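You operate a simulated robot arm through the tools that you are given. There is no shell and no other tool. Be economical: measure what you need, move in short steps, check, and stop when the job is done.

The job below is to be done with a simulated two-armed robot. You get a single attempt, and the scene is never put back.

Task
Redraw the wide shell in the column press and put it on the bench.
Fine: stand it mouth up on the large ring; hold both START buttons down till the holder lands; eject; the gate stays open.
Where things are to end (x, y in the base frame): oiled shell within 6 cm of [46, -49].

The check looks at the end state, three seconds after you hand in, the way a careful person would. Anything else that was tipped, shoved, dropped, spilled or broken makes it a failure.

Robot
Two 7-joint arms with two-finger parallel grippers on one trunk, on a base that drives. Base frame: it is fixed to the floor where the robot stands at the start and does not move with it; the origin is under the middle of the robot, x ahead of it, y to its left, z up; the surface under the hand at the start is at about z = 90. Readings come in cm, rad, newtons and seconds.
The left shoulder is at the start at [7, 13.4, 125.1], the right one opposite. With the tool pointing down near the work surface each hand reaches from about 10 to 64 cm from the robot's upright axis, wherever it stands, measured 20 degrees to its own side. Places, roughly: bench by the column press [50, -50, 90]; blue button under the ledge [40, 430, 80]; blue button under the long ledge [40, 130, 80]; green button by the long ledge [60, 60, 80]; green button on the upright [70, 460, 100]; green button under the lever [60, 20, 80]; large nest [90, 40, 90]; lever by the bench [50, 10, 100]; lever on the ledge [50, 460, 90]; numbered knob on the upright [70, 360, 130]; numbered knob under the long ledge [40, 100, 80]; press [130, 80, 110]; press gate [70, 410, 160]; prop behind the wide gate [100, 70, 90]; prop between the two rings [100, 410, 90]; red knob between the starts [60, 40, 80]. Payload 1.57 kg a hand.
Tool frame (each hand has its own): the origin (TCP) lies between the finger pads and is the grasp point; the fingertips stand 3 cm ahead of it; z points along the fingers, y is the line along which they close. The gripper opens to 8 cm. The fingers are 1.7 cm wide and 1.2 cm thick; the gripper's body (4 by 8.2 cm) begins 8 cm behind the TCP.
Orientation is told as [roll, pitch, yaw] about the base's x, y, z axes, in that order, counted from this pose: with the fingers straight down and closing along the base's y, the tool's x points along the base's -x, its y along +y and its z along -z.

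Tools
- The arms move only by the tool jog_arm. It takes "left_commands", "right_commands" or both (then of equal length, played together; a hand with none holds still); each is a list of rows, each an object of numbers (a shift or turn left out is 0, a gripper value left out holds the last): "tx", "ty", "tz": the shift along the tool's x, y, z in units of 30 mm (1.0 is 30 mm); "rx", "ry", "rz": the turn, a rotation vector about the tool's x, y, z in units of 4 degrees (1.0 is 4 degrees). In form: [{"tx": .., "ty": .., "tz": .., "rx": .., "ry": .., "rz": ..}, ...]. A call has 1 to 12 rows; each row shifts and turns the commanded pose from where the row before left it, along the tool's axes as they then stand. "left_jaw" and "right_jaw" are, for a hand that has rows, the opening, from 0 (shut) to 1 (fully open), set as the call begins (left out, the last holds). A call with a number of a shift or a turn outside -1 to 1 is refused whole. Rows are played at 5 a second. More than 5 cm and 0.15 rad between two rows, or a gripper value outside its range, and nothing of the call is played. A pose out of reach is approached as far as the arm can. The call stops where the force on the tool passes 50 N (or 10 N more than at its start, if that is more) or the arm is blocked; 0.2 s more then pass. Each finger travels about 15.3 cm/s and halts on what it meets, pressing with about 26 N; the grip force reading is that of the motor and also rises with nothing between the fingers. The clock runs only during rows and for 0.2 s after the last one: add rows that do not move to give the fingers time. The reply holds the time, the measured pose of the TCP, the force on the tool along the base axes, the opening and the grip force, in the units named above and with some noise, with the torque about the TCP (base axes, N m) and any sound that the robot's microphone picked up, and new pictures: "pictures" is both (left out), scene, wrist or none (wrist: the cameras of the hands that moved).
- Cameras (640 x 400 px; columns grow to the right, rows downward): "scene" is now at [12.69, 2.63, 146.66]; the picture's right is [0.32, -0.95, 0.00], its down [-0.66, -0.22, -0.72] and it looks along [0.68, 0.23, -0.70] (base axes); focal length 214 px, centre (320, 200). "left" rides on the left gripper at [7.2, 0.7, -12.2] in its tool frame; the picture's right is [-0.09, 1.00, 0.00], its down [-0.84, -0.08, -0.54] and it looks along [-0.54, -0.05, 0.84] (tool axes); focal length 238 px, centre (320, 200). "right" rides on the right gripper at [7.2, -0.7, -12.2] in its tool frame; the picture's right is [0.09, 1.00, 0.00], its down [-0.84, 0.08, -0.54] and it looks along [-0.54, 0.05, 0.84] (tool axes); focal length 238 px, centre (320, 200). There is no depth. A picture from a camera that has moved, and an enlarged one, comes with that camera's place and axes in the base frame and with its lens.
- slide_trunk(by): slides the trunk up (or, below 0, down) by that many cm; the arms and the scene camera ride with it, the base frame stays. It gives what a move gives, with no picture.
- steer(legs): drives the robot by 1 to 6 legs, each [ahead, left, turn to the left] in cm, cm and rad, along the robot's own axes; the way and the turn of a leg run together, so that a leg with both is an arc; at most 150 cm and 3.142 rad a leg. The arms and the cameras ride along, it lands a little off, and it stops where it bumps. It gives what a move gives, and a new picture of the scene camera.
- head_to(pan, tilt): turns the head with the scene camera to pan (to the left, within 1.501 rad either way) and tilt (down, from -0.506 to 1.204), counted from straight ahead of the robot. It gives what a move gives, and a new picture of the scene camera.
- zoom(camera, box): a new picture of the part [left, top, right, bottom] of that camera's present view, enlarged. It takes no simulated time.
- close_job(): hands the job in; it is judged then, once.

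Work in short steps. Places have to be worked out from the pictures, the camera data and where the tool is seen: move nearer, look again, correct. Check each grasp and each placing, and mend what went wrong. You have 120 turns and 260 pictures in all, those below and enlarged ones among them. Open the grippers and draw the arms clear of the work before you hand the job in, unless the task says otherwise; then end with one line.

The tools are called after "Request:" by a JSON object that holds its "op" and its "data". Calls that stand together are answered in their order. jog_arm: Moves the arms, as the interface text tells. Its arguments: {"type":"object","properties":{"left_commands":{"type":"array","items":{"type":"object","properties":{"tx":{"type":"number"},"ty":{"type":"number"},"tz":{"type":"number"},"rx":{"type":"number"},"ry":{"type":"number"},"rz":{"type":"number"}}}},"left_jaw":{"type":"number"},"right_commands":{"type":"array","items":{"type":"object","properties":{"tx":{"type":"number"},"ty":{"type":"number"},"tz":{"type":"number"},"rx":{"type":"number"},"ry":{"type":"number"},"rz":{"type":"number"}}}},"right_jaw":{"type":"number"},"pictures":{"type":"string","enum":["both","scene","wrist","none"]}},"required":[]} The other tools are called the same way: slide_trunk (by) slides the trunk up or down; steer (legs) drives the base; head_to (pan, tilt) turns the head that bears the scene camera; zoom (camera, box) takes an enlarged picture of a part of a camera's view; close_job () hands the job in.

At the start:

```text
time_s: 0.0
left_eef_pos: [36.89, 37.21, 129.53]
left_orientation: [0.0, 0.0, 0.0]
left_force: [-0.5, 0.0, 0.2]
left_wrist_torque: [-0.02, 0.0, -0.02]
left_gripper_width: 7.97
left_gripper_force: 0.1
right_eef_pos: [38.43, -6.2, 125.56]
right_orientation: [-0.001, 0.001, -0.002]
right_force: [1.2, 0.2, 1.1]
right_wrist_torque: [-0.04, 0.02, 0.0]
right_gripper_width: 8.01
right_gripper_force: 0.1
trunk travel left (down, up): [-82.5, 11.5]
robot x, y, heading: [0.19, 0.06, 0.002]
head pan, tilt: [0.323, 0.77]
```

scene: 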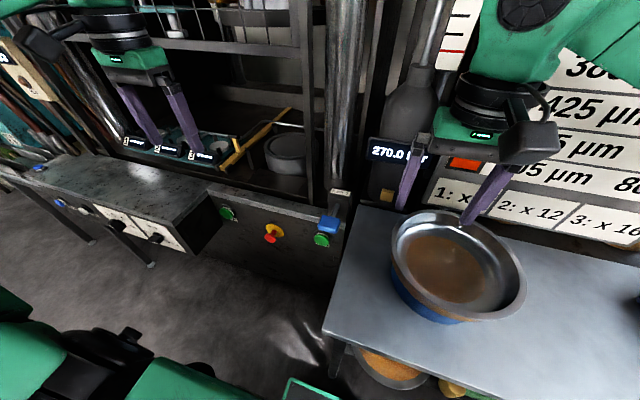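
right: 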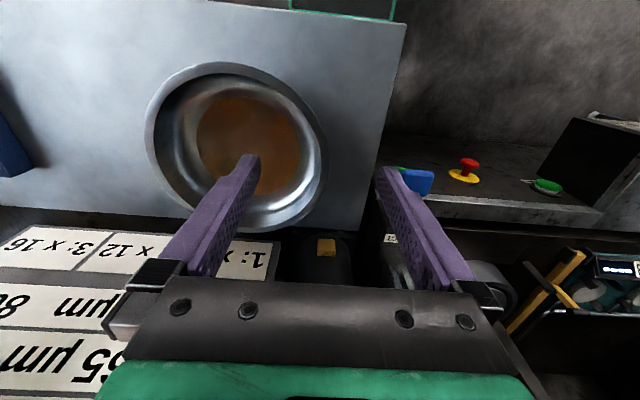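
left: 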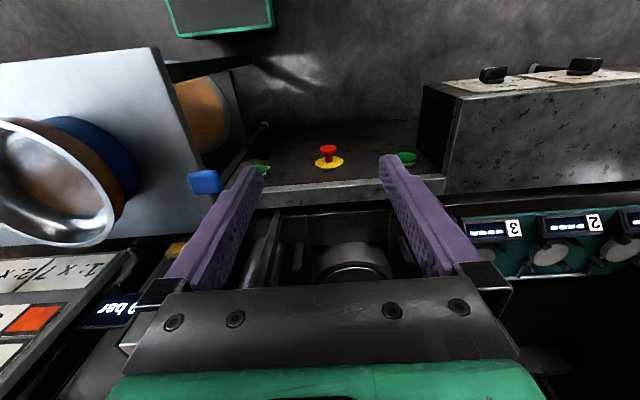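

The wide shell seems to be the steel dish on the bench in front of the right hand. I'll look around first: the wall chart, the press and the bench.

Request:
{"op": "head_to", "data": {"pan": -0.4, "tilt": 0.4}}

Request:
{"op": "head_to", "data": {"pan": 0.5, "tilt": 0.3}}

Request:
{"op": "head_to", "data": {"pan": -0.7, "tilt": 0.9}}

Request:
{"op": "head_to", "data": {"pan": 1.2, "tilt": 0.4}}

```text
time_s: 1.1
left_eef_pos: [37.03, 37.25, 129.51]
left_orientation: [0.0, -0.001, -0.001]
left_force: [0.4, 0.4, -0.2]
left_wrist_torque: [0.02, 0.03, 0.02]
left_gripper_width: 8.01
left_gripper_force: 0.1
right_eef_pos: [38.47, -6.19, 125.64]
right_orientation: [0.0, -0.001, -0.001]
right_force: [0.3, -0.5, 0.8]
right_wrist_torque: [0.02, -0.01, 0.03]
right_gripper_width: 7.98
right_gripper_force: 0.0
trunk travel left (down, up): [-82.5, 11.5]
robot x, y, heading: [-0.36, -0.3, -0.001]
head pan, tilt: [-0.4, 0.4]
camera scene: at [13.44, -3.56, 149.93], right [-0.39, -0.92, 0.0], down [-0.36, 0.15, -0.92], along [0.85, -0.36, -0.39], focal length 214 px, centre (320, 200)
```

scene: 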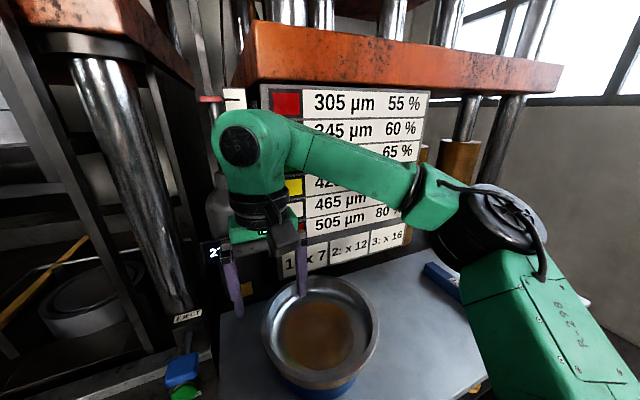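

```text
time_s: 2.3
left_eef_pos: [36.98, 37.39, 129.54]
left_orientation: [0.002, 0.0, 0.0]
left_force: [0.1, 0.9, 0.0]
left_wrist_torque: [-0.01, 0.0, -0.03]
left_gripper_width: 7.99
left_gripper_force: 0.0
right_eef_pos: [38.47, -6.24, 125.65]
right_orientation: [0.0, 0.0, 0.001]
right_force: [0.3, 0.0, -0.5]
right_wrist_torque: [0.02, -0.01, -0.01]
right_gripper_width: 8.0
right_gripper_force: 0.0
trunk travel left (down, up): [-82.5, 11.5]
robot x, y, heading: [-0.07, -0.12, 0.004]
head pan, tilt: [0.499, 0.3]
camera scene: at [13.11, 4.49, 150.86], right [0.48, -0.88, 0.0], down [-0.26, -0.14, -0.96], along [0.84, 0.46, -0.3], focal length 214 px, centre (320, 200)
```

scene: 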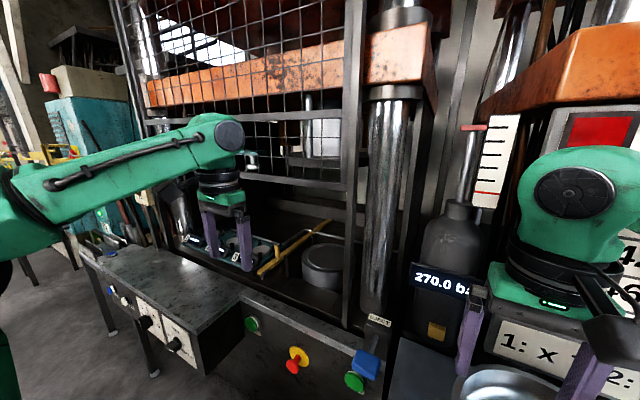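

```text
time_s: 3.7
left_eef_pos: [36.94, 37.29, 129.43]
left_orientation: [0.001, 0.0, 0.0]
left_force: [0.2, 0.4, 0.8]
left_wrist_torque: [0.0, -0.01, 0.01]
left_gripper_width: 7.99
left_gripper_force: 0.1
right_eef_pos: [38.48, -6.19, 125.51]
right_orientation: [-0.001, -0.001, 0.0]
right_force: [0.8, 0.1, -0.2]
right_wrist_torque: [0.01, 0.01, -0.02]
right_gripper_width: 8.03
right_gripper_force: 0.0
trunk travel left (down, up): [-82.5, 11.5]
robot x, y, heading: [-0.09, 0.5, 0.001]
head pan, tilt: [-0.7, 0.901]
camera scene: at [10.7, -4.83, 145.63], right [-0.64, -0.77, 0.0], down [-0.6, 0.5, -0.62], along [0.48, -0.4, -0.78], focal length 214 px, centre (320, 200)
```

scene: 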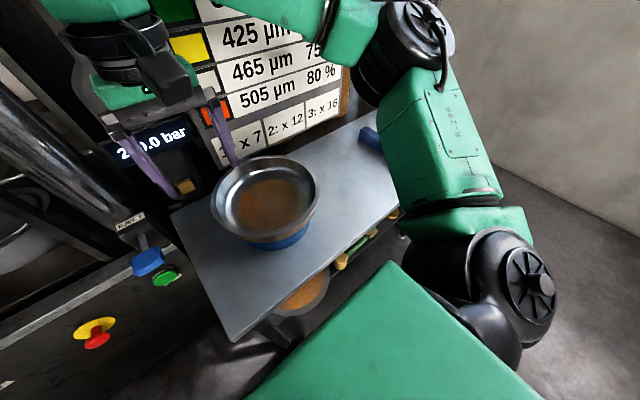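

```text
time_s: 5.5
left_eef_pos: [36.92, 37.37, 129.4]
left_orientation: [0.001, 0.0, 0.001]
left_force: [0.0, 0.6, 0.4]
left_wrist_torque: [0.03, -0.02, 0.0]
left_gripper_width: 8.0
left_gripper_force: 0.0
right_eef_pos: [38.45, -6.19, 125.62]
right_orientation: [-0.001, -0.001, 0.0]
right_force: [-0.3, 0.8, 0.8]
right_wrist_torque: [0.0, -0.02, 0.01]
right_gripper_width: 8.0
right_gripper_force: 0.1
trunk travel left (down, up): [-82.5, 11.5]
robot x, y, heading: [-0.11, -0.05, 0.001]
head pan, tilt: [1.201, 0.4]
camera scene: at [8.27, 8.66, 149.93], right [0.93, -0.36, 0.0], down [-0.14, -0.36, -0.92], along [0.33, 0.86, -0.39], focal length 214 px, centre (320, 200)
```

scene: 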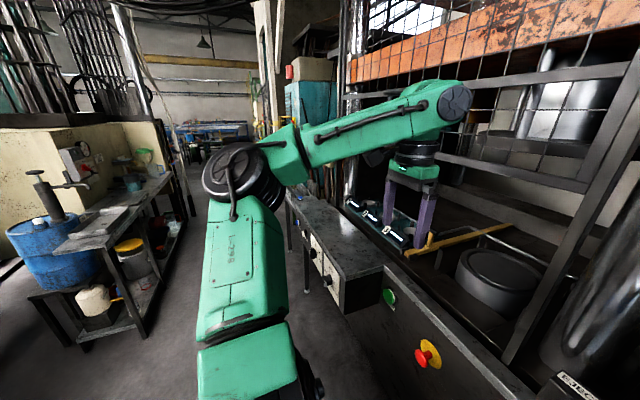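

The chart maps thickness to a percentage and displays 1–3 to multipliers. I'll zoom in on the details.

Request:
{"op": "head_to", "data": {"pan": -0.15, "tilt": 0.2}}

Request:
{"op": "zoom", "data": {"camera": "scene", "box": [160, 100, 480, 300]}}

Request:
{"op": "head_to", "data": {"pan": 0.9, "tilt": 0.5}}

Request:
{"op": "zoom", "data": {"camera": "scene", "box": [200, 150, 520, 350]}}

Request:
{"op": "zoom", "data": {"camera": "left", "box": [400, 20, 640, 300]}}

Request:
{"op": "zoom", "data": {"camera": "right", "box": [120, 40, 360, 270]}}

```text
time_s: 7.0
left_eef_pos: [37.01, 37.35, 129.47]
left_orientation: [0.0, 0.0, 0.0]
left_force: [-0.3, 0.0, -0.3]
left_wrist_torque: [-0.02, 0.0, -0.03]
left_gripper_width: 8.0
left_gripper_force: 0.1
right_eef_pos: [38.61, -6.19, 125.64]
right_orientation: [0.002, -0.001, 0.001]
right_force: [0.5, 0.4, -0.1]
right_wrist_torque: [0.01, 0.03, 0.01]
right_gripper_width: 8.02
right_gripper_force: 0.0
trunk travel left (down, up): [-82.5, 11.5]
robot x, y, heading: [-0.17, -0.32, -0.001]
head pan, tilt: [-0.15, 0.201]
camera scene: at [14.13, -1.36, 151.79], right [-0.15, -0.99, 0.0], down [-0.2, 0.03, -0.98], along [0.97, -0.15, -0.2], focal length 214 px, centre (320, 200)
```

scene: 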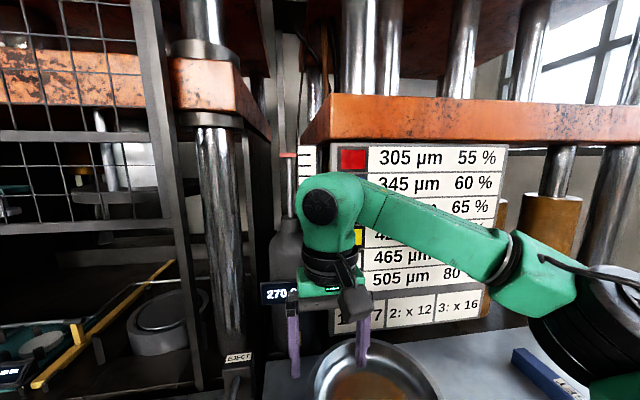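

```text
2.00 times, centred on (320, 200) of scene
camera zoom: at [14.13, -1.36, 151.79], right [-0.15, -0.99, 0.0], down [-0.2, 0.03, -0.98], along [0.97, -0.15, -0.2], focal length 429 px, centre (320, 200)
```

zoom: 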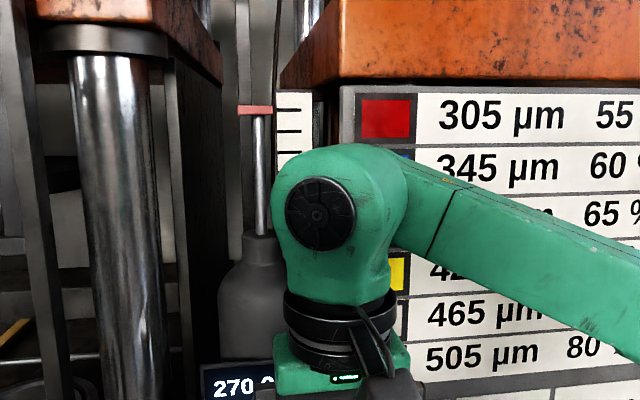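

```text
time_s: 8.3
left_eef_pos: [36.92, 37.25, 129.53]
left_orientation: [-0.001, 0.0, 0.0]
left_force: [0.5, 0.1, -0.1]
left_wrist_torque: [-0.01, -0.01, 0.05]
left_gripper_width: 8.03
left_gripper_force: 0.0
right_eef_pos: [38.54, -6.34, 125.52]
right_orientation: [-0.001, 0.0, 0.0]
right_force: [1.0, -0.8, -0.1]
right_wrist_torque: [0.01, -0.01, -0.03]
right_gripper_width: 8.0
right_gripper_force: 0.1
trunk travel left (down, up): [-82.5, 11.5]
robot x, y, heading: [-0.11, 0.33, -0.005]
head pan, tilt: [0.901, 0.499]
camera scene: at [10.57, 7.15, 149.02], right [0.78, -0.62, 0.0], down [-0.3, -0.37, -0.88], along [0.55, 0.69, -0.48], focal length 214 px, centre (320, 200)
```

scene: 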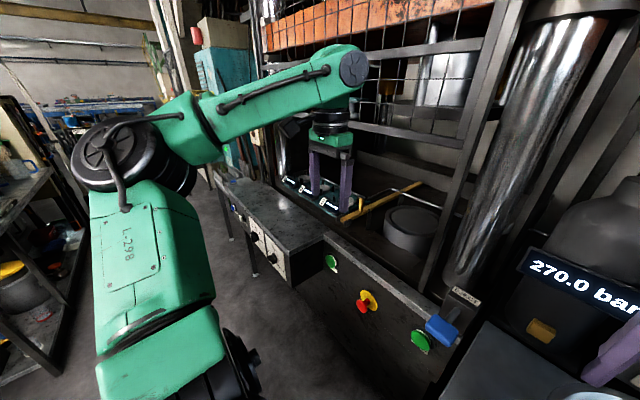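

```text
2.00 times, centred on (360, 250) of scene
camera zoom: at [10.57, 7.15, 149.02], right [0.78, -0.62, 0.0], down [-0.3, -0.37, -0.88], along [0.55, 0.69, -0.48], focal length 429 px, centre (240, 100)
```

zoom: 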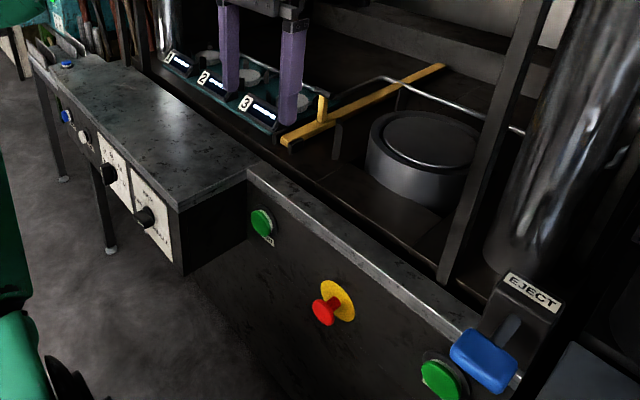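

```text
1.43 times, centred on (520, 160) of left
camera zoom: at [29.78, 37.95, 141.59], right [0.09, 1.0, 0.0], down [0.84, -0.08, 0.54], along [0.54, -0.05, -0.84], focal length 340 px, centre (34, 257)
```

zoom: 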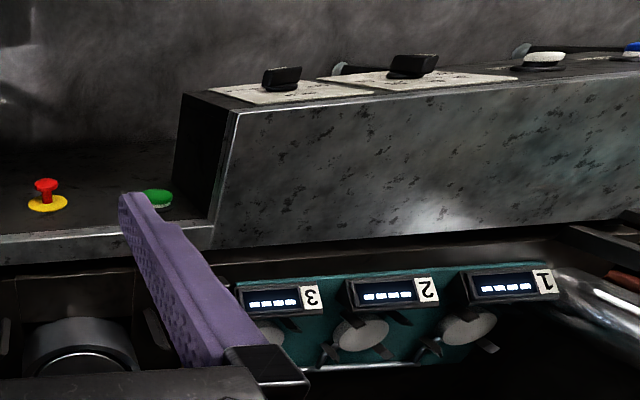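

```text
1.74 times, centred on (240, 155) of right
camera zoom: at [31.3, -6.85, 137.74], right [-0.09, 1.0, 0.0], down [0.84, 0.08, 0.54], along [0.54, 0.05, -0.84], focal length 414 px, centre (459, 278)
```

zoom: 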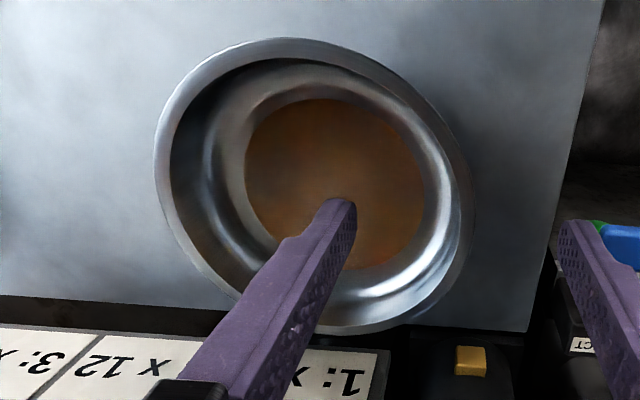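

I need a clear view of the chart, the ledge knobs and the displays. I'll back off and drive left, then look around.

Request:
{"op": "steer", "data": {"legs": [[-30, 0, 0], [0, 70, 0]]}}

Request:
{"op": "head_to", "data": {"pan": -0.75, "tilt": 0.25}}

Request:
{"op": "zoom", "data": {"camera": "scene", "box": [160, 100, 480, 300]}}

Request:
{"op": "head_to", "data": {"pan": 0.3, "tilt": 0.6}}

Request:
{"op": "zoom", "data": {"camera": "scene", "box": [160, 100, 480, 300]}}

```text
time_s: 13.8
left_eef_pos: [8.36, 105.57, 129.54]
left_orientation: [0.002, 0.001, -0.016]
left_force: [0.1, -0.6, -0.7]
left_wrist_torque: [0.02, 0.04, 0.01]
left_gripper_width: 7.98
left_gripper_force: 0.0
right_eef_pos: [9.39, 62.02, 125.53]
right_orientation: [0.0, 0.001, -0.017]
right_force: [0.2, -0.3, 0.4]
right_wrist_torque: [0.04, 0.02, 0.01]
right_gripper_width: 8.0
right_gripper_force: 0.1
trunk travel left (down, up): [-82.5, 11.5]
robot x, y, heading: [-28.96, 68.87, -0.02]
head pan, tilt: [0.901, 0.499]
camera scene: at [-18.42, 75.82, 149.03], right [0.77, -0.63, 0.0], down [-0.3, -0.37, -0.88], along [0.56, 0.68, -0.48], focal length 214 px, centre (320, 200)
```

scene: 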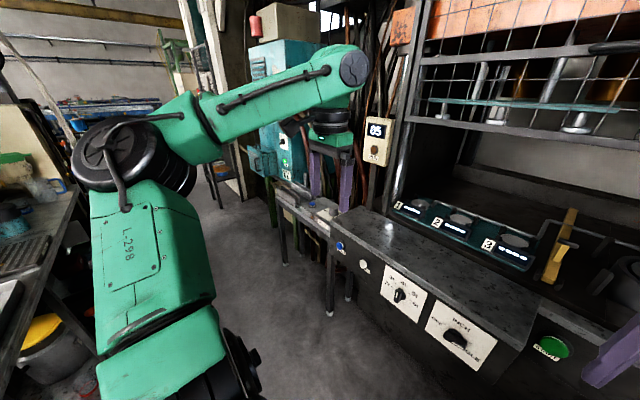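

```text
time_s: 15.5
left_eef_pos: [8.34, 105.63, 129.54]
left_orientation: [0.0, 0.0, -0.015]
left_force: [-0.5, -0.1, -0.4]
left_wrist_torque: [0.0, 0.0, -0.02]
left_gripper_width: 7.99
left_gripper_force: 0.2
right_eef_pos: [9.31, 62.2, 125.54]
right_orientation: [0.0, 0.0, -0.014]
right_force: [-0.3, 0.6, -0.1]
right_wrist_torque: [-0.01, 0.01, 0.0]
right_gripper_width: 7.99
right_gripper_force: 0.0
trunk travel left (down, up): [-82.5, 11.5]
robot x, y, heading: [-28.77, 68.65, -0.019]
head pan, tilt: [-0.75, 0.25]
camera scene: at [-17.43, 62.45, 151.33], right [-0.69, -0.72, 0.0], down [-0.18, 0.17, -0.97], along [0.7, -0.67, -0.25], focal length 214 px, centre (320, 200)
```

scene: 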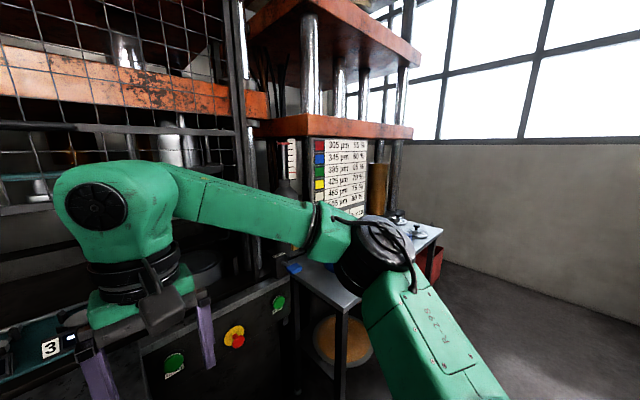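

```text
2.00 times, centred on (320, 200) of scene
camera zoom: at [-17.43, 62.45, 151.33], right [-0.69, -0.72, 0.0], down [-0.18, 0.17, -0.97], along [0.7, -0.67, -0.25], focal length 429 px, centre (320, 200)
```

zoom: 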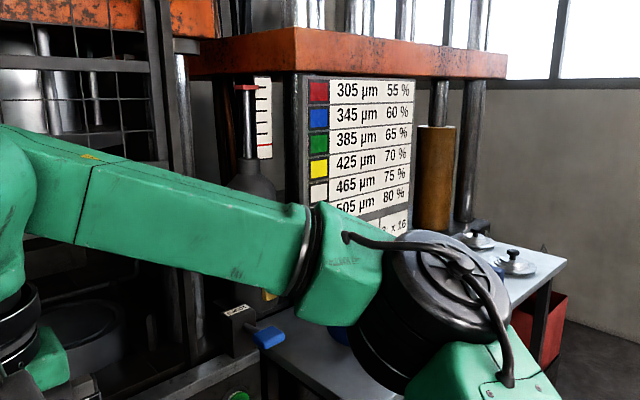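

```text
time_s: 16.8
left_eef_pos: [8.42, 105.69, 129.53]
left_orientation: [0.002, 0.001, -0.018]
left_force: [0.3, 0.5, -0.2]
left_wrist_torque: [0.0, 0.0, 0.02]
left_gripper_width: 8.02
left_gripper_force: 0.0
right_eef_pos: [9.26, 62.06, 125.6]
right_orientation: [0.001, 0.0, -0.016]
right_force: [0.4, -0.3, -0.2]
right_wrist_torque: [0.01, -0.01, 0.02]
right_gripper_width: 8.02
right_gripper_force: 0.1
trunk travel left (down, up): [-82.5, 11.5]
robot x, y, heading: [-29.3, 68.82, -0.013]
head pan, tilt: [0.3, 0.6]
camera scene: at [-15.69, 71.4, 148.11], right [0.28, -0.96, 0.0], down [-0.54, -0.16, -0.83], along [0.79, 0.23, -0.56], focal length 214 px, centre (320, 200)
```

scene: 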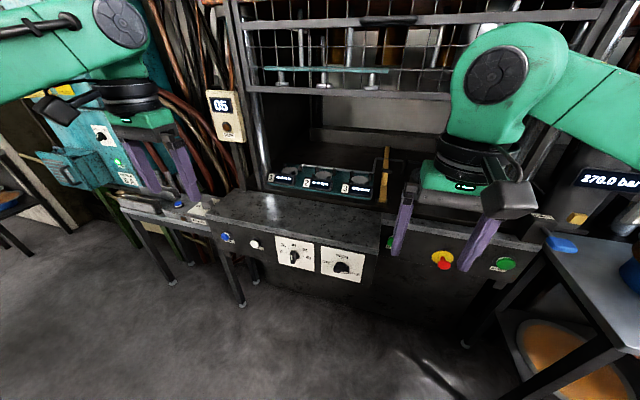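

```text
2.00 times, centred on (320, 200) of scene
camera zoom: at [-15.69, 71.4, 148.11], right [0.28, -0.96, 0.0], down [-0.54, -0.16, -0.83], along [0.79, 0.23, -0.56], focal length 429 px, centre (320, 200)
```

zoom: 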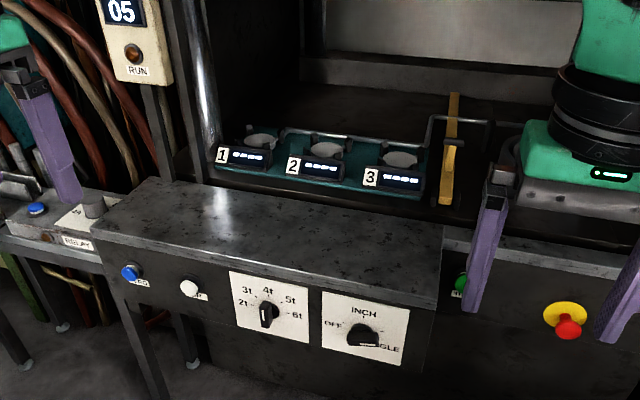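

I'll zoom more tightly on the panels from here.

Request:
{"op": "zoom", "data": {"camera": "scene", "box": [255, 220, 395, 290]}}

Request:
{"op": "zoom", "data": {"camera": "scene", "box": [110, 80, 270, 250]}}

Request:
{"op": "zoom", "data": {"camera": "scene", "box": [480, 220, 640, 400]}}

Request:
{"op": "head_to", "data": {"pan": 1.0, "tilt": 0.3}}

```text
4.57 times, centred on (325, 255) of scene
camera zoom: at [-15.69, 71.4, 148.11], right [0.28, -0.96, 0.0], down [-0.54, -0.16, -0.83], along [0.79, 0.23, -0.56], focal length 980 px, centre (297, -51)
```

zoom: 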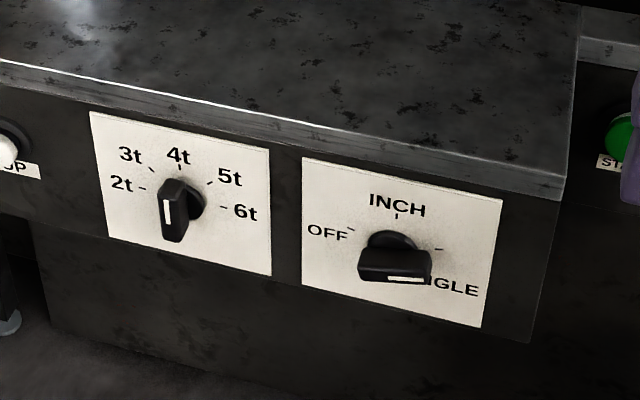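

```text
2.35 times, centred on (190, 165) of scene
camera zoom: at [-15.69, 71.4, 148.11], right [0.28, -0.96, 0.0], down [-0.54, -0.16, -0.83], along [0.79, 0.23, -0.56], focal length 505 px, centre (626, 282)
```

zoom: 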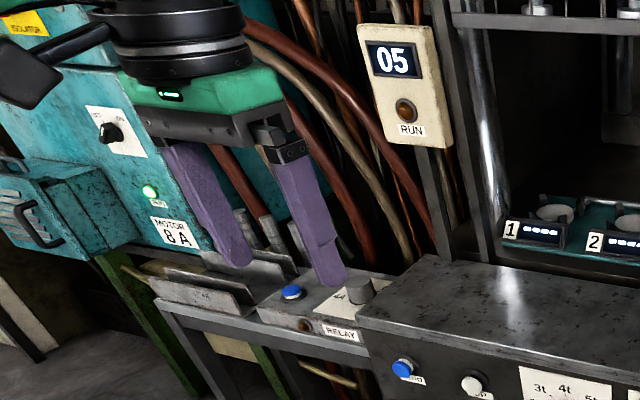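

```text
2.22 times, centred on (560, 310) of scene
camera zoom: at [-15.69, 71.4, 148.11], right [0.28, -0.96, 0.0], down [-0.54, -0.16, -0.83], along [0.79, 0.23, -0.56], focal length 477 px, centre (-213, -44)
```

zoom: 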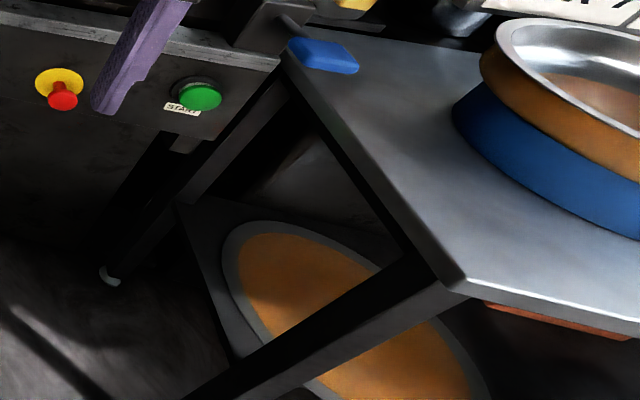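

```text
time_s: 17.8
left_eef_pos: [8.37, 105.68, 129.39]
left_orientation: [0.001, 0.001, -0.016]
left_force: [0.1, 1.0, -0.8]
left_wrist_torque: [0.0, 0.04, 0.01]
left_gripper_width: 8.02
left_gripper_force: 0.0
right_eef_pos: [9.32, 62.11, 125.53]
right_orientation: [0.001, 0.001, -0.015]
right_force: [0.3, -1.0, 0.4]
right_wrist_torque: [-0.04, -0.01, 0.02]
right_gripper_width: 8.0
right_gripper_force: 0.0
trunk travel left (down, up): [-82.5, 11.5]
robot x, y, heading: [-28.96, 68.81, -0.017]
head pan, tilt: [1.0, 0.3]
camera scene: at [-19.0, 76.69, 150.86], right [0.83, -0.55, 0.0], down [-0.16, -0.25, -0.96], along [0.53, 0.8, -0.3], focal length 214 px, centre (320, 200)
```

scene: 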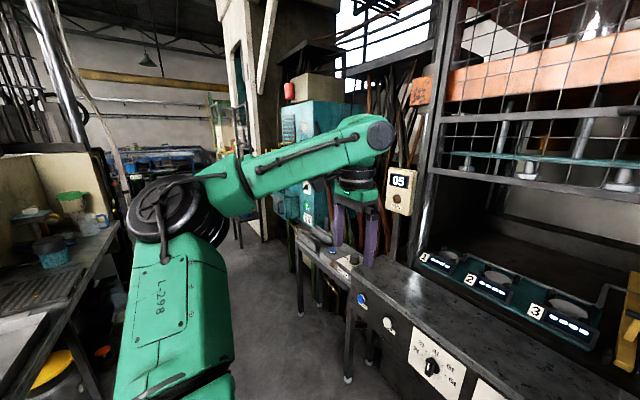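

I need a closer, frontal view of the ledge knobs, relay box and status display, so I'll drive further left.

Request:
{"op": "steer", "data": {"legs": [[8, 45, 0]]}}

Request:
{"op": "head_to", "data": {"pan": 0.1, "tilt": 0.75}}

Request:
{"op": "zoom", "data": {"camera": "scene", "box": [160, 100, 480, 300]}}

```text
time_s: 20.6
left_eef_pos: [16.81, 151.09, 129.65]
left_orientation: [0.003, 0.0, -0.012]
left_force: [-0.3, -0.7, -0.5]
left_wrist_torque: [-0.01, 0.02, 0.02]
left_gripper_width: 8.0
left_gripper_force: 0.0
right_eef_pos: [17.86, 107.58, 125.51]
right_orientation: [0.004, 0.001, -0.015]
right_force: [0.3, -0.2, -0.4]
right_wrist_torque: [0.02, 0.03, -0.02]
right_gripper_width: 8.0
right_gripper_force: 0.0
trunk travel left (down, up): [-82.5, 11.5]
robot x, y, heading: [-20.58, 114.6, -0.016]
head pan, tilt: [1.0, 0.3]
camera scene: at [-10.53, 122.06, 150.87], right [0.83, -0.55, 0.0], down [-0.16, -0.25, -0.96], along [0.53, 0.8, -0.29], focal length 214 px, centre (320, 200)
```

scene: 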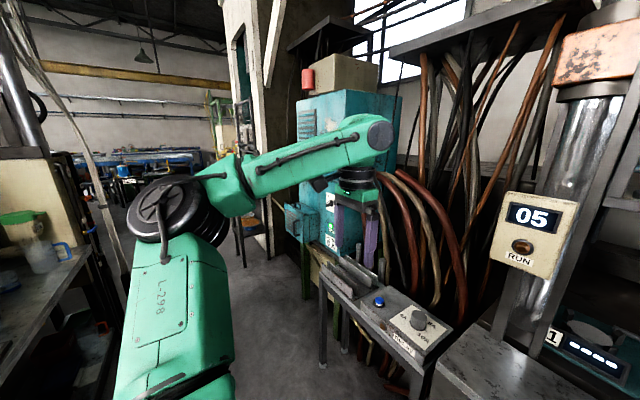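

```text
time_s: 21.8
left_eef_pos: [16.85, 151.28, 129.46]
left_orientation: [0.0, 0.0, -0.014]
left_force: [-1.0, 0.4, -1.0]
left_wrist_torque: [-0.04, 0.03, -0.02]
left_gripper_width: 7.99
left_gripper_force: 0.0
right_eef_pos: [17.88, 107.74, 125.53]
right_orientation: [0.001, 0.001, -0.013]
right_force: [-0.2, 0.8, -0.1]
right_wrist_torque: [0.02, -0.03, -0.01]
right_gripper_width: 8.01
right_gripper_force: 0.1
trunk travel left (down, up): [-82.5, 11.5]
robot x, y, heading: [-20.35, 114.53, -0.015]
head pan, tilt: [0.099, 0.75]
camera scene: at [-7.39, 115.17, 146.83], right [0.09, -1.0, 0.0], down [-0.68, -0.06, -0.73], along [0.73, 0.06, -0.68], focal length 214 px, centre (320, 200)
```

scene: 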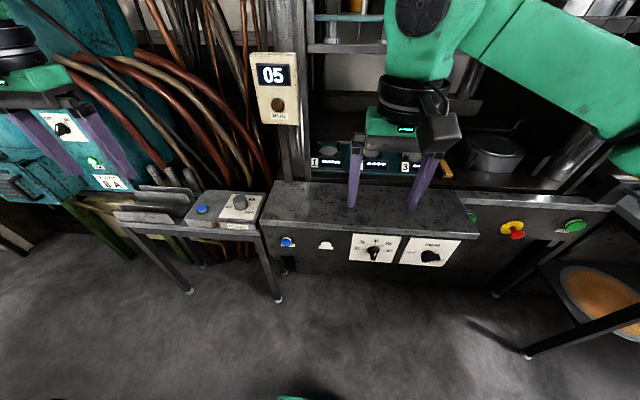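

```text
2.00 times, centred on (320, 200) of scene
camera zoom: at [-7.39, 115.17, 146.83], right [0.09, -1.0, 0.0], down [-0.68, -0.06, -0.73], along [0.73, 0.06, -0.68], focal length 429 px, centre (320, 200)
```

zoom: 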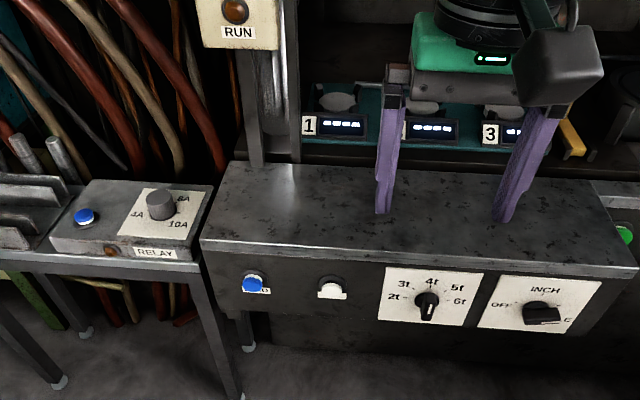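

Request:
{"op": "zoom", "data": {"camera": "scene", "box": [270, 220, 460, 280]}}

Request:
{"op": "zoom", "data": {"camera": "scene", "box": [180, 180, 280, 240]}}

Request:
{"op": "zoom", "data": {"camera": "scene", "box": [40, 110, 140, 200]}}

Request:
{"op": "zoom", "data": {"camera": "right", "box": [0, 0, 640, 400]}}

```text
3.37 times, centred on (365, 250) of scene
camera zoom: at [-7.39, 115.17, 146.83], right [0.09, -1.0, 0.0], down [-0.68, -0.06, -0.73], along [0.73, 0.06, -0.68], focal length 722 px, centre (168, 32)
```

zoom: 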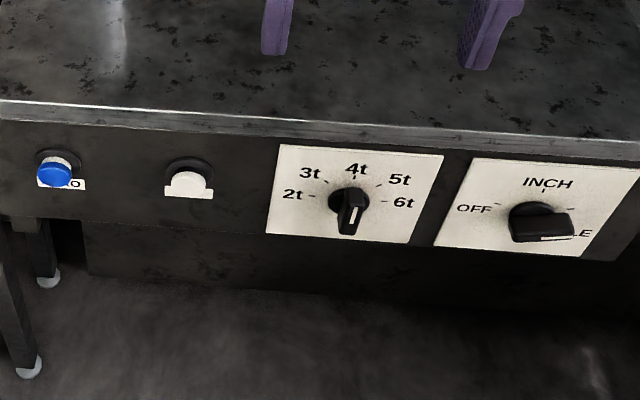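

```text
6.40 times, centred on (230, 210) of scene
camera zoom: at [-7.39, 115.17, 146.83], right [0.09, -1.0, 0.0], down [-0.68, -0.06, -0.73], along [0.73, 0.06, -0.68], focal length 1373 px, centre (896, 136)
```

zoom: 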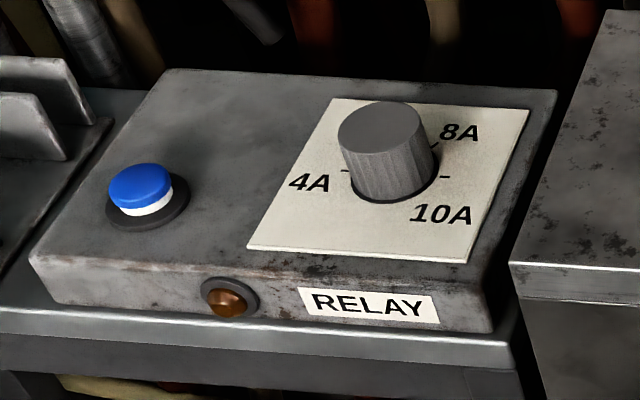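

```text
4.44 times, centred on (90, 155) of scene
camera zoom: at [-7.39, 115.17, 146.83], right [0.09, -1.0, 0.0], down [-0.68, -0.06, -0.73], along [0.73, 0.06, -0.68], focal length 953 px, centre (1342, 400)
```

zoom: 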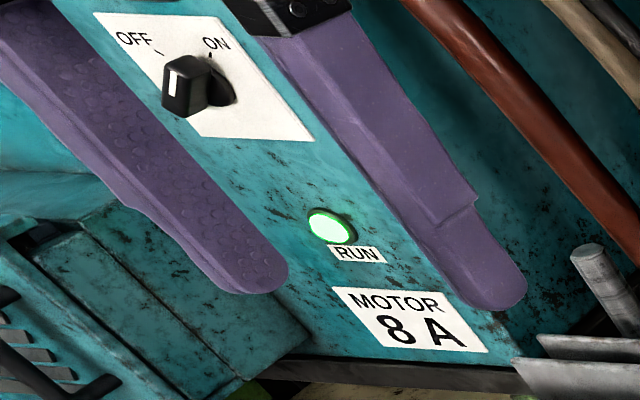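

```text
1.00 times, centred on (320, 200) of right (not enlarged: the box is as wide or as high as the picture)
camera zoom: at [10.65, 107.22, 137.75], right [-0.08, 1.0, 0.0], down [0.84, 0.07, 0.54], along [0.54, 0.04, -0.84], focal length 238 px, centre (320, 200)
```

zoom: 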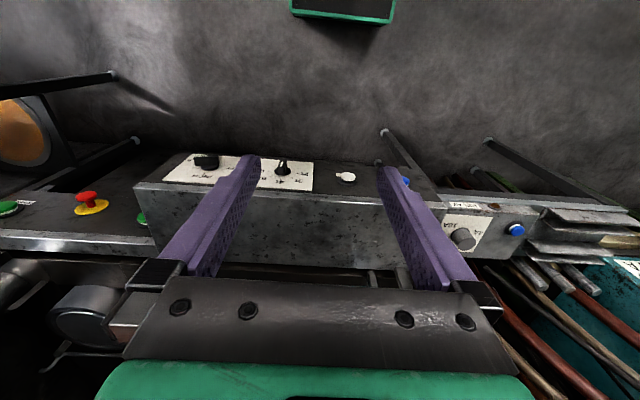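

The mode knob looks to be on SINGLE and the force knob near 4t. Before deciding which machine is meant, I'll turn to view the second press at y≈410.

Request:
{"op": "steer", "data": {"legs": [[-15, 0, 0], [0, 0, 1.5]]}}

Request:
{"op": "head_to", "data": {"pan": -0.35, "tilt": 0.15}}

```text
time_s: 26.9
left_eef_pos: [-71.04, 152.88, 129.47]
left_orientation: [0.0, 0.002, 1.534]
left_force: [0.6, 0.0, 0.3]
left_wrist_torque: [-0.02, -0.01, 0.03]
left_gripper_width: 8.0
left_gripper_force: 0.1
right_eef_pos: [-27.6, 152.86, 125.49]
right_orientation: [0.0, 0.0, 1.536]
right_force: [-0.5, 0.2, 0.0]
right_wrist_torque: [0.03, 0.02, 0.0]
right_gripper_width: 8.03
right_gripper_force: 0.1
trunk travel left (down, up): [-82.5, 11.5]
robot x, y, heading: [-34.9, 114.86, 1.536]
head pan, tilt: [0.099, 0.75]
camera scene: at [-35.62, 128.02, 146.82], right [1.0, 0.06, 0.0], down [0.04, -0.68, -0.73], along [-0.05, 0.73, -0.68], focal length 214 px, centre (320, 200)
```

scene: 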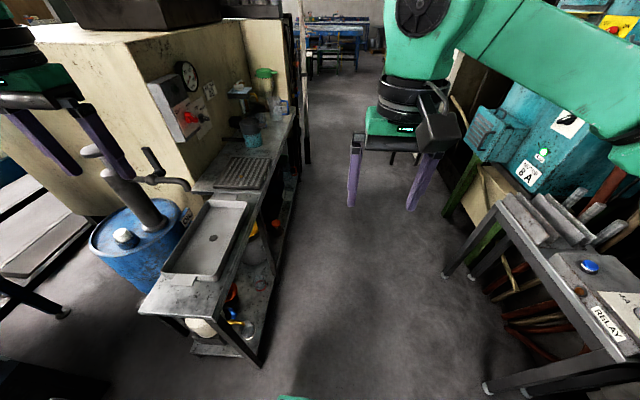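

```text
time_s: 27.9
left_eef_pos: [-71.17, 152.94, 129.49]
left_orientation: [-0.001, 0.0, 1.536]
left_force: [-0.7, 0.2, 0.4]
left_wrist_torque: [0.01, -0.01, 0.01]
left_gripper_width: 7.99
left_gripper_force: 0.0
right_eef_pos: [-27.54, 153.01, 125.56]
right_orientation: [0.0, -0.001, 1.534]
right_force: [0.0, -0.1, 0.2]
right_wrist_torque: [0.03, -0.01, 0.03]
right_gripper_width: 8.01
right_gripper_force: 0.2
trunk travel left (down, up): [-82.5, 11.5]
robot x, y, heading: [-35.2, 114.74, 1.538]
head pan, tilt: [-0.351, 0.15]
camera scene: at [-31.65, 128.33, 152.25], right [0.93, -0.38, 0.0], down [-0.06, -0.14, -0.99], along [0.37, 0.92, -0.15], focal length 214 px, centre (320, 200)
```

scene: 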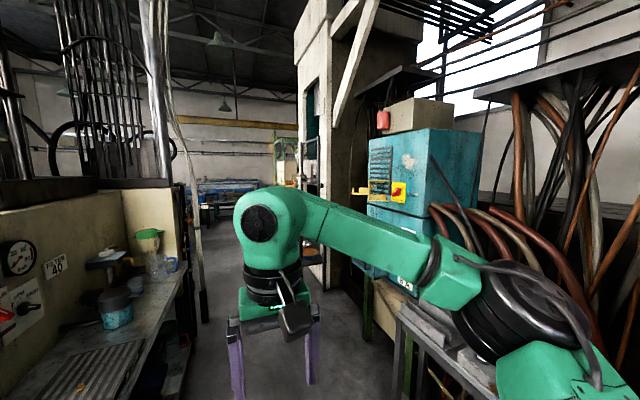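

The corridor is about 120 cm wide (x −75 to 45). I'll centre in it and drive up to look at the second press.

Request:
{"op": "steer", "data": {"legs": [[0, -22, 0], [120, 0, 0]]}}

Request:
{"op": "head_to", "data": {"pan": -0.7, "tilt": 0.15}}

```text
time_s: 35.2
left_eef_pos: [-46.56, 270.48, 129.5]
left_orientation: [0.001, -0.001, 1.546]
left_force: [-0.8, 0.1, 0.2]
left_wrist_torque: [-0.01, 0.01, -0.01]
left_gripper_width: 7.99
left_gripper_force: 0.0
right_eef_pos: [-2.99, 270.88, 125.61]
right_orientation: [0.0, -0.001, 1.548]
right_force: [0.7, 0.3, 0.3]
right_wrist_torque: [-0.01, 0.0, 0.0]
right_gripper_width: 8.0
right_gripper_force: 0.0
trunk travel left (down, up): [-82.5, 11.5]
robot x, y, heading: [-9.9, 232.78, 1.545]
head pan, tilt: [-0.351, 0.15]
camera scene: at [-6.81, 246.26, 152.27], right [0.93, -0.37, 0.0], down [-0.05, -0.14, -0.99], along [0.36, 0.92, -0.15], focal length 214 px, centre (320, 200)
```

scene: 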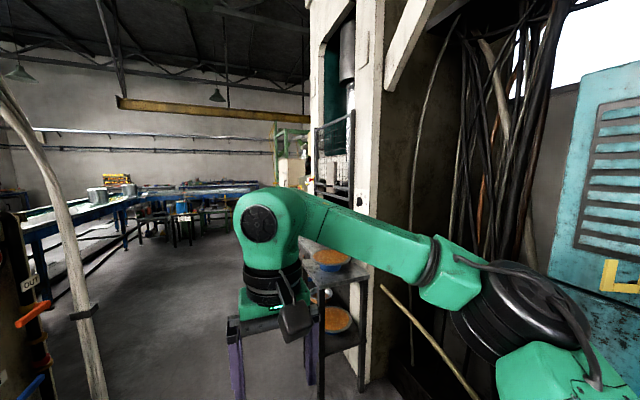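

```text
time_s: 36.1
left_eef_pos: [-46.5, 270.54, 129.53]
left_orientation: [0.0, 0.0, 1.547]
left_force: [-0.9, -0.3, 0.0]
left_wrist_torque: [-0.02, 0.04, 0.01]
left_gripper_width: 8.0
left_gripper_force: 0.0
right_eef_pos: [-3.11, 270.98, 125.52]
right_orientation: [0.0, -0.001, 1.547]
right_force: [-0.2, 0.5, 0.5]
right_wrist_torque: [0.02, -0.02, 0.01]
right_gripper_width: 8.01
right_gripper_force: 0.0
trunk travel left (down, up): [-82.5, 11.5]
robot x, y, heading: [-10.1, 232.62, 1.543]
head pan, tilt: [-0.7, 0.15]
camera scene: at [-4.06, 244.7, 152.26], right [0.75, -0.66, 0.0], down [-0.1, -0.11, -0.99], along [0.65, 0.74, -0.15], focal length 214 px, centre (320, 200)
```

scene: 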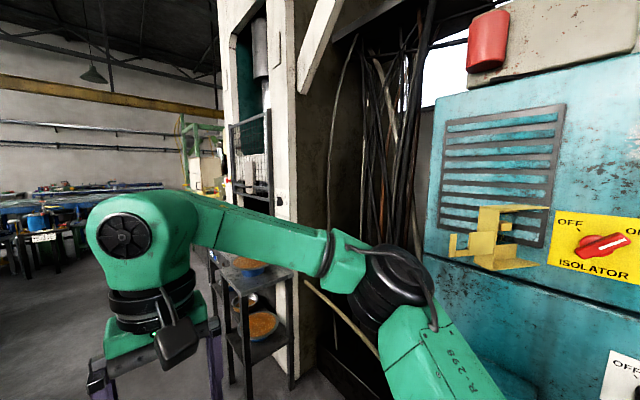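

This is a white frame press, so the column press is the orange one by the starting place. I'll go back and read the labels there up close.

Request:
{"op": "steer", "data": {"legs": [[-125, 0, 0], [0, 10, -1.545]]}}

Request:
{"op": "head_to", "data": {"pan": 0.3, "tilt": 0.7}}

```text
time_s: 46.2
left_eef_pos: [15.55, 150.63, 129.43]
left_orientation: [-0.001, -0.001, 0.022]
left_force: [0.8, 0.4, -0.5]
left_wrist_torque: [-0.02, 0.01, 0.0]
left_gripper_width: 8.0
left_gripper_force: 0.1
right_eef_pos: [17.83, 107.09, 125.59]
right_orientation: [0.0, 0.0, 0.018]
right_force: [-0.1, -0.7, 0.3]
right_wrist_torque: [0.0, -0.02, 0.0]
right_gripper_width: 7.97
right_gripper_force: 0.2
trunk travel left (down, up): [-82.5, 11.5]
robot x, y, heading: [-20.61, 112.48, 0.02]
head pan, tilt: [-0.7, 0.15]
camera scene: at [-8.66, 106.89, 152.26], right [-0.63, -0.78, 0.0], down [-0.12, 0.09, -0.99], along [0.77, -0.62, -0.15], focal length 214 px, centre (320, 200)
```

scene: 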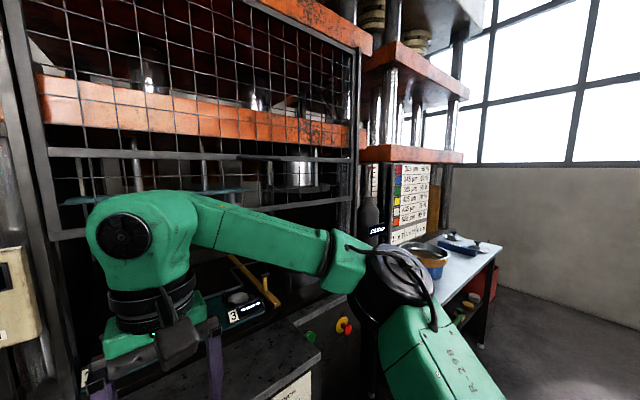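

```text
time_s: 47.4
left_eef_pos: [15.41, 150.67, 129.43]
left_orientation: [-0.001, 0.002, 0.022]
left_force: [0.8, -0.3, 0.9]
left_wrist_torque: [0.02, -0.01, 0.0]
left_gripper_width: 7.98
left_gripper_force: 0.1
right_eef_pos: [18.0, 107.01, 125.5]
right_orientation: [0.001, -0.002, 0.021]
right_force: [-0.7, 0.1, -0.1]
right_wrist_torque: [-0.02, -0.01, -0.01]
right_gripper_width: 8.01
right_gripper_force: 0.2
trunk travel left (down, up): [-82.5, 11.5]
robot x, y, heading: [-20.71, 112.56, 0.022]
head pan, tilt: [0.3, 0.7]
camera scene: at [-7.79, 115.37, 147.25], right [0.31, -0.95, 0.0], down [-0.61, -0.2, -0.77], along [0.73, 0.24, -0.64], focal length 214 px, centre (320, 200)
```

scene: 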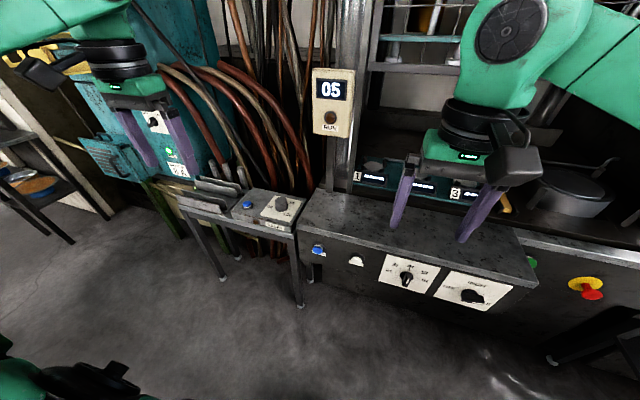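

Lowering the trunk gives a frontal view of the panel; the hands stay well short of the ledge.

Request:
{"op": "slide_trunk", "data": {"by": -40}}

Request:
{"op": "head_to", "data": {"pan": 0.0, "tilt": 0.35}}

Request:
{"op": "zoom", "data": {"camera": "scene", "box": [200, 180, 440, 330]}}

Request:
{"op": "zoom", "data": {"camera": "right", "box": [120, 60, 520, 310]}}

```text
time_s: 51.3
left_eef_pos: [15.4, 150.67, 89.56]
left_orientation: [0.0, -0.001, 0.022]
left_force: [0.6, 0.0, -0.3]
left_wrist_torque: [0.0, 0.04, 0.02]
left_gripper_width: 7.99
left_gripper_force: 0.0
right_eef_pos: [17.74, 107.09, 85.61]
right_orientation: [-0.001, 0.002, 0.02]
right_force: [-0.1, 0.4, 0.8]
right_wrist_torque: [-0.03, -0.03, 0.0]
right_gripper_width: 8.01
right_gripper_force: 0.2
trunk travel left (down, up): [-42.5, 51.5]
robot x, y, heading: [-20.78, 112.57, 0.021]
head pan, tilt: [0.3, 0.7]
```

```text
time_s: 52.1
left_eef_pos: [15.39, 150.64, 89.52]
left_orientation: [0.001, 0.0, 0.02]
left_force: [-0.4, -0.2, 0.4]
left_wrist_torque: [0.01, 0.03, 0.03]
left_gripper_width: 8.0
left_gripper_force: 0.1
right_eef_pos: [17.83, 107.12, 85.58]
right_orientation: [0.001, -0.001, 0.019]
right_force: [-0.4, 0.3, 0.8]
right_wrist_torque: [-0.02, -0.02, -0.03]
right_gripper_width: 7.99
right_gripper_force: 0.0
trunk travel left (down, up): [-42.5, 51.5]
robot x, y, heading: [-20.69, 112.8, 0.02]
head pan, tilt: [0.0, 0.351]
camera scene: at [-6.56, 112.9, 110.38], right [0.02, -1.0, 0.0], down [-0.34, -0.01, -0.94], along [0.94, 0.02, -0.34], focal length 214 px, centre (320, 200)
```

scene: 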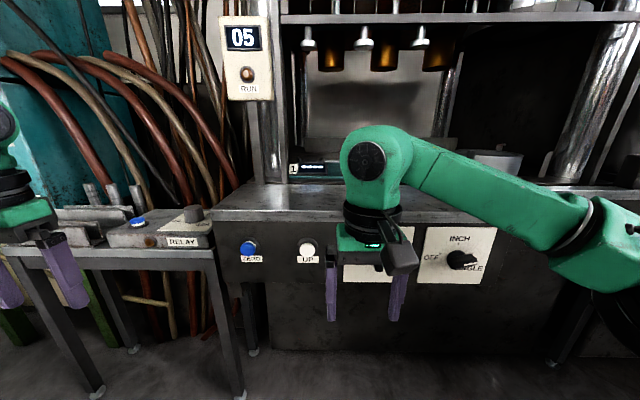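

```text
2.67 times, centred on (320, 255) of scene
camera zoom: at [-6.56, 112.9, 110.38], right [0.02, -1.0, 0.0], down [-0.34, -0.01, -0.94], along [0.94, 0.02, -0.34], focal length 572 px, centre (320, 53)
```

zoom: 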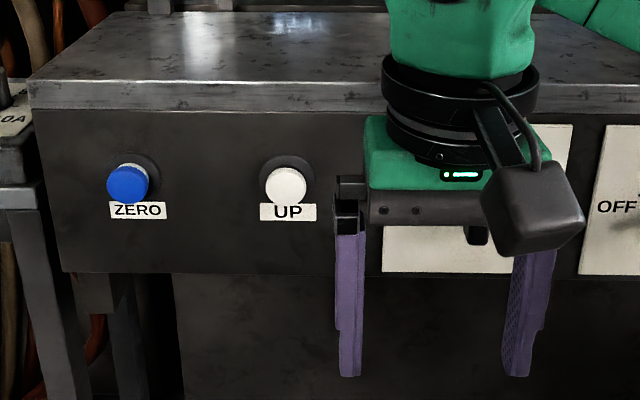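

```text
1.60 times, centred on (320, 185) of right
camera zoom: at [10.66, 106.36, 97.75], right [-0.11, 0.99, 0.0], down [0.83, 0.09, 0.54], along [0.54, 0.06, -0.84], focal length 381 px, centre (320, 224)
```

zoom: 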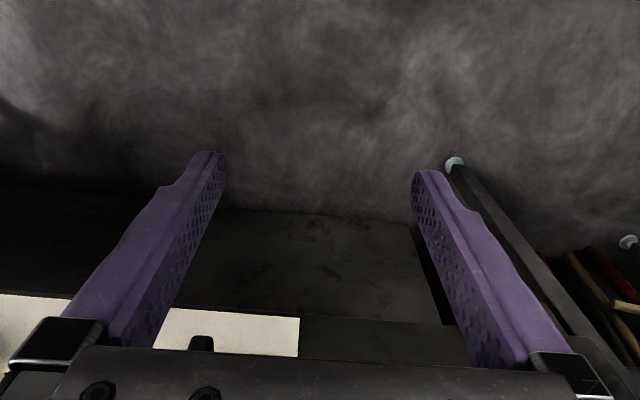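

ZERO and UP buttons are read. I'll sidestep to see both dials frontally, plus the press interior.

Request:
{"op": "steer", "data": {"legs": [[0, -30, 0]]}}

Request:
{"op": "zoom", "data": {"camera": "scene", "box": [190, 220, 350, 320]}}

Request:
{"op": "zoom", "data": {"camera": "scene", "box": [300, 0, 640, 220]}}

```text
time_s: 54.2
left_eef_pos: [16.19, 119.35, 89.53]
left_orientation: [-0.001, 0.001, 0.017]
left_force: [-0.6, 0.1, 0.1]
left_wrist_torque: [0.03, -0.03, -0.01]
left_gripper_width: 8.0
left_gripper_force: 0.0
right_eef_pos: [18.42, 75.84, 85.46]
right_orientation: [-0.001, -0.001, 0.015]
right_force: [0.2, 0.4, -1.1]
right_wrist_torque: [0.0, 0.02, 0.01]
right_gripper_width: 7.98
right_gripper_force: 0.0
trunk travel left (down, up): [-42.5, 51.5]
robot x, y, heading: [-19.93, 81.87, 0.015]
head pan, tilt: [0.0, 0.351]
camera scene: at [-5.98, 81.72, 110.39], right [0.02, -1.0, 0.0], down [-0.34, -0.01, -0.94], along [0.94, 0.02, -0.34], focal length 214 px, centre (320, 200)
```

scene: 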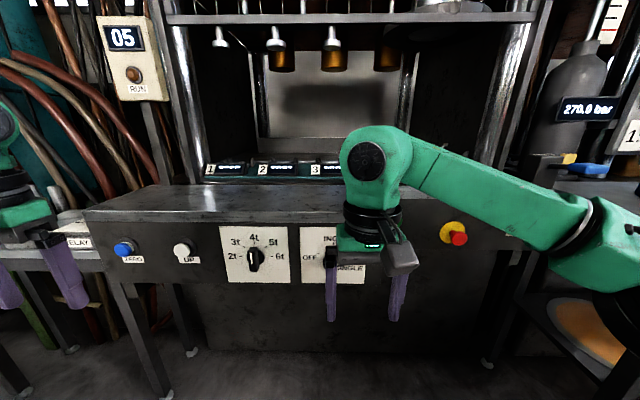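

```text
4.00 times, centred on (270, 270) of scene
camera zoom: at [-5.98, 81.72, 110.39], right [0.02, -1.0, 0.0], down [-0.34, -0.01, -0.94], along [0.94, 0.02, -0.34], focal length 858 px, centre (520, -80)
```

zoom: 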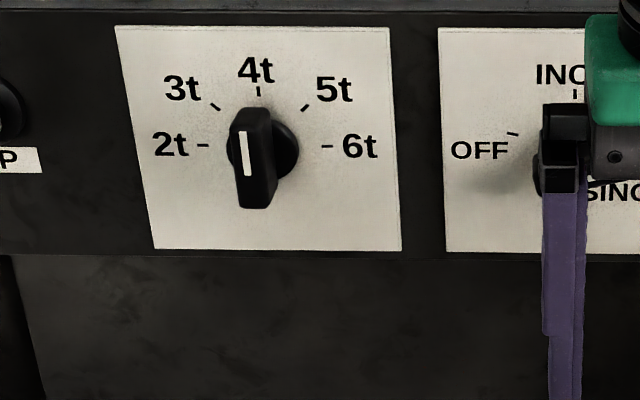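

```text
1.82 times, centred on (470, 110) of scene
camera zoom: at [-5.98, 81.72, 110.39], right [0.02, -1.0, 0.0], down [-0.34, -0.01, -0.94], along [0.94, 0.02, -0.34], focal length 390 px, centre (47, 364)
```

zoom: 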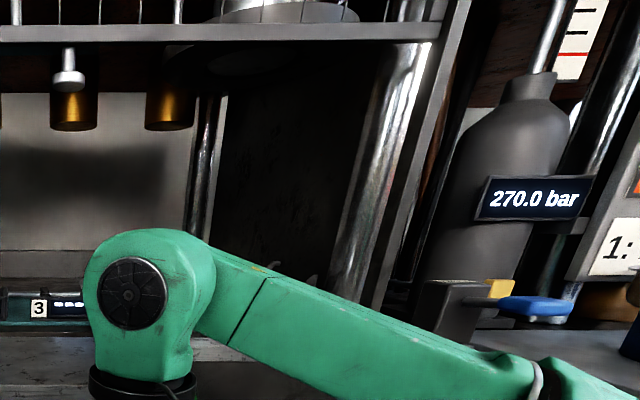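

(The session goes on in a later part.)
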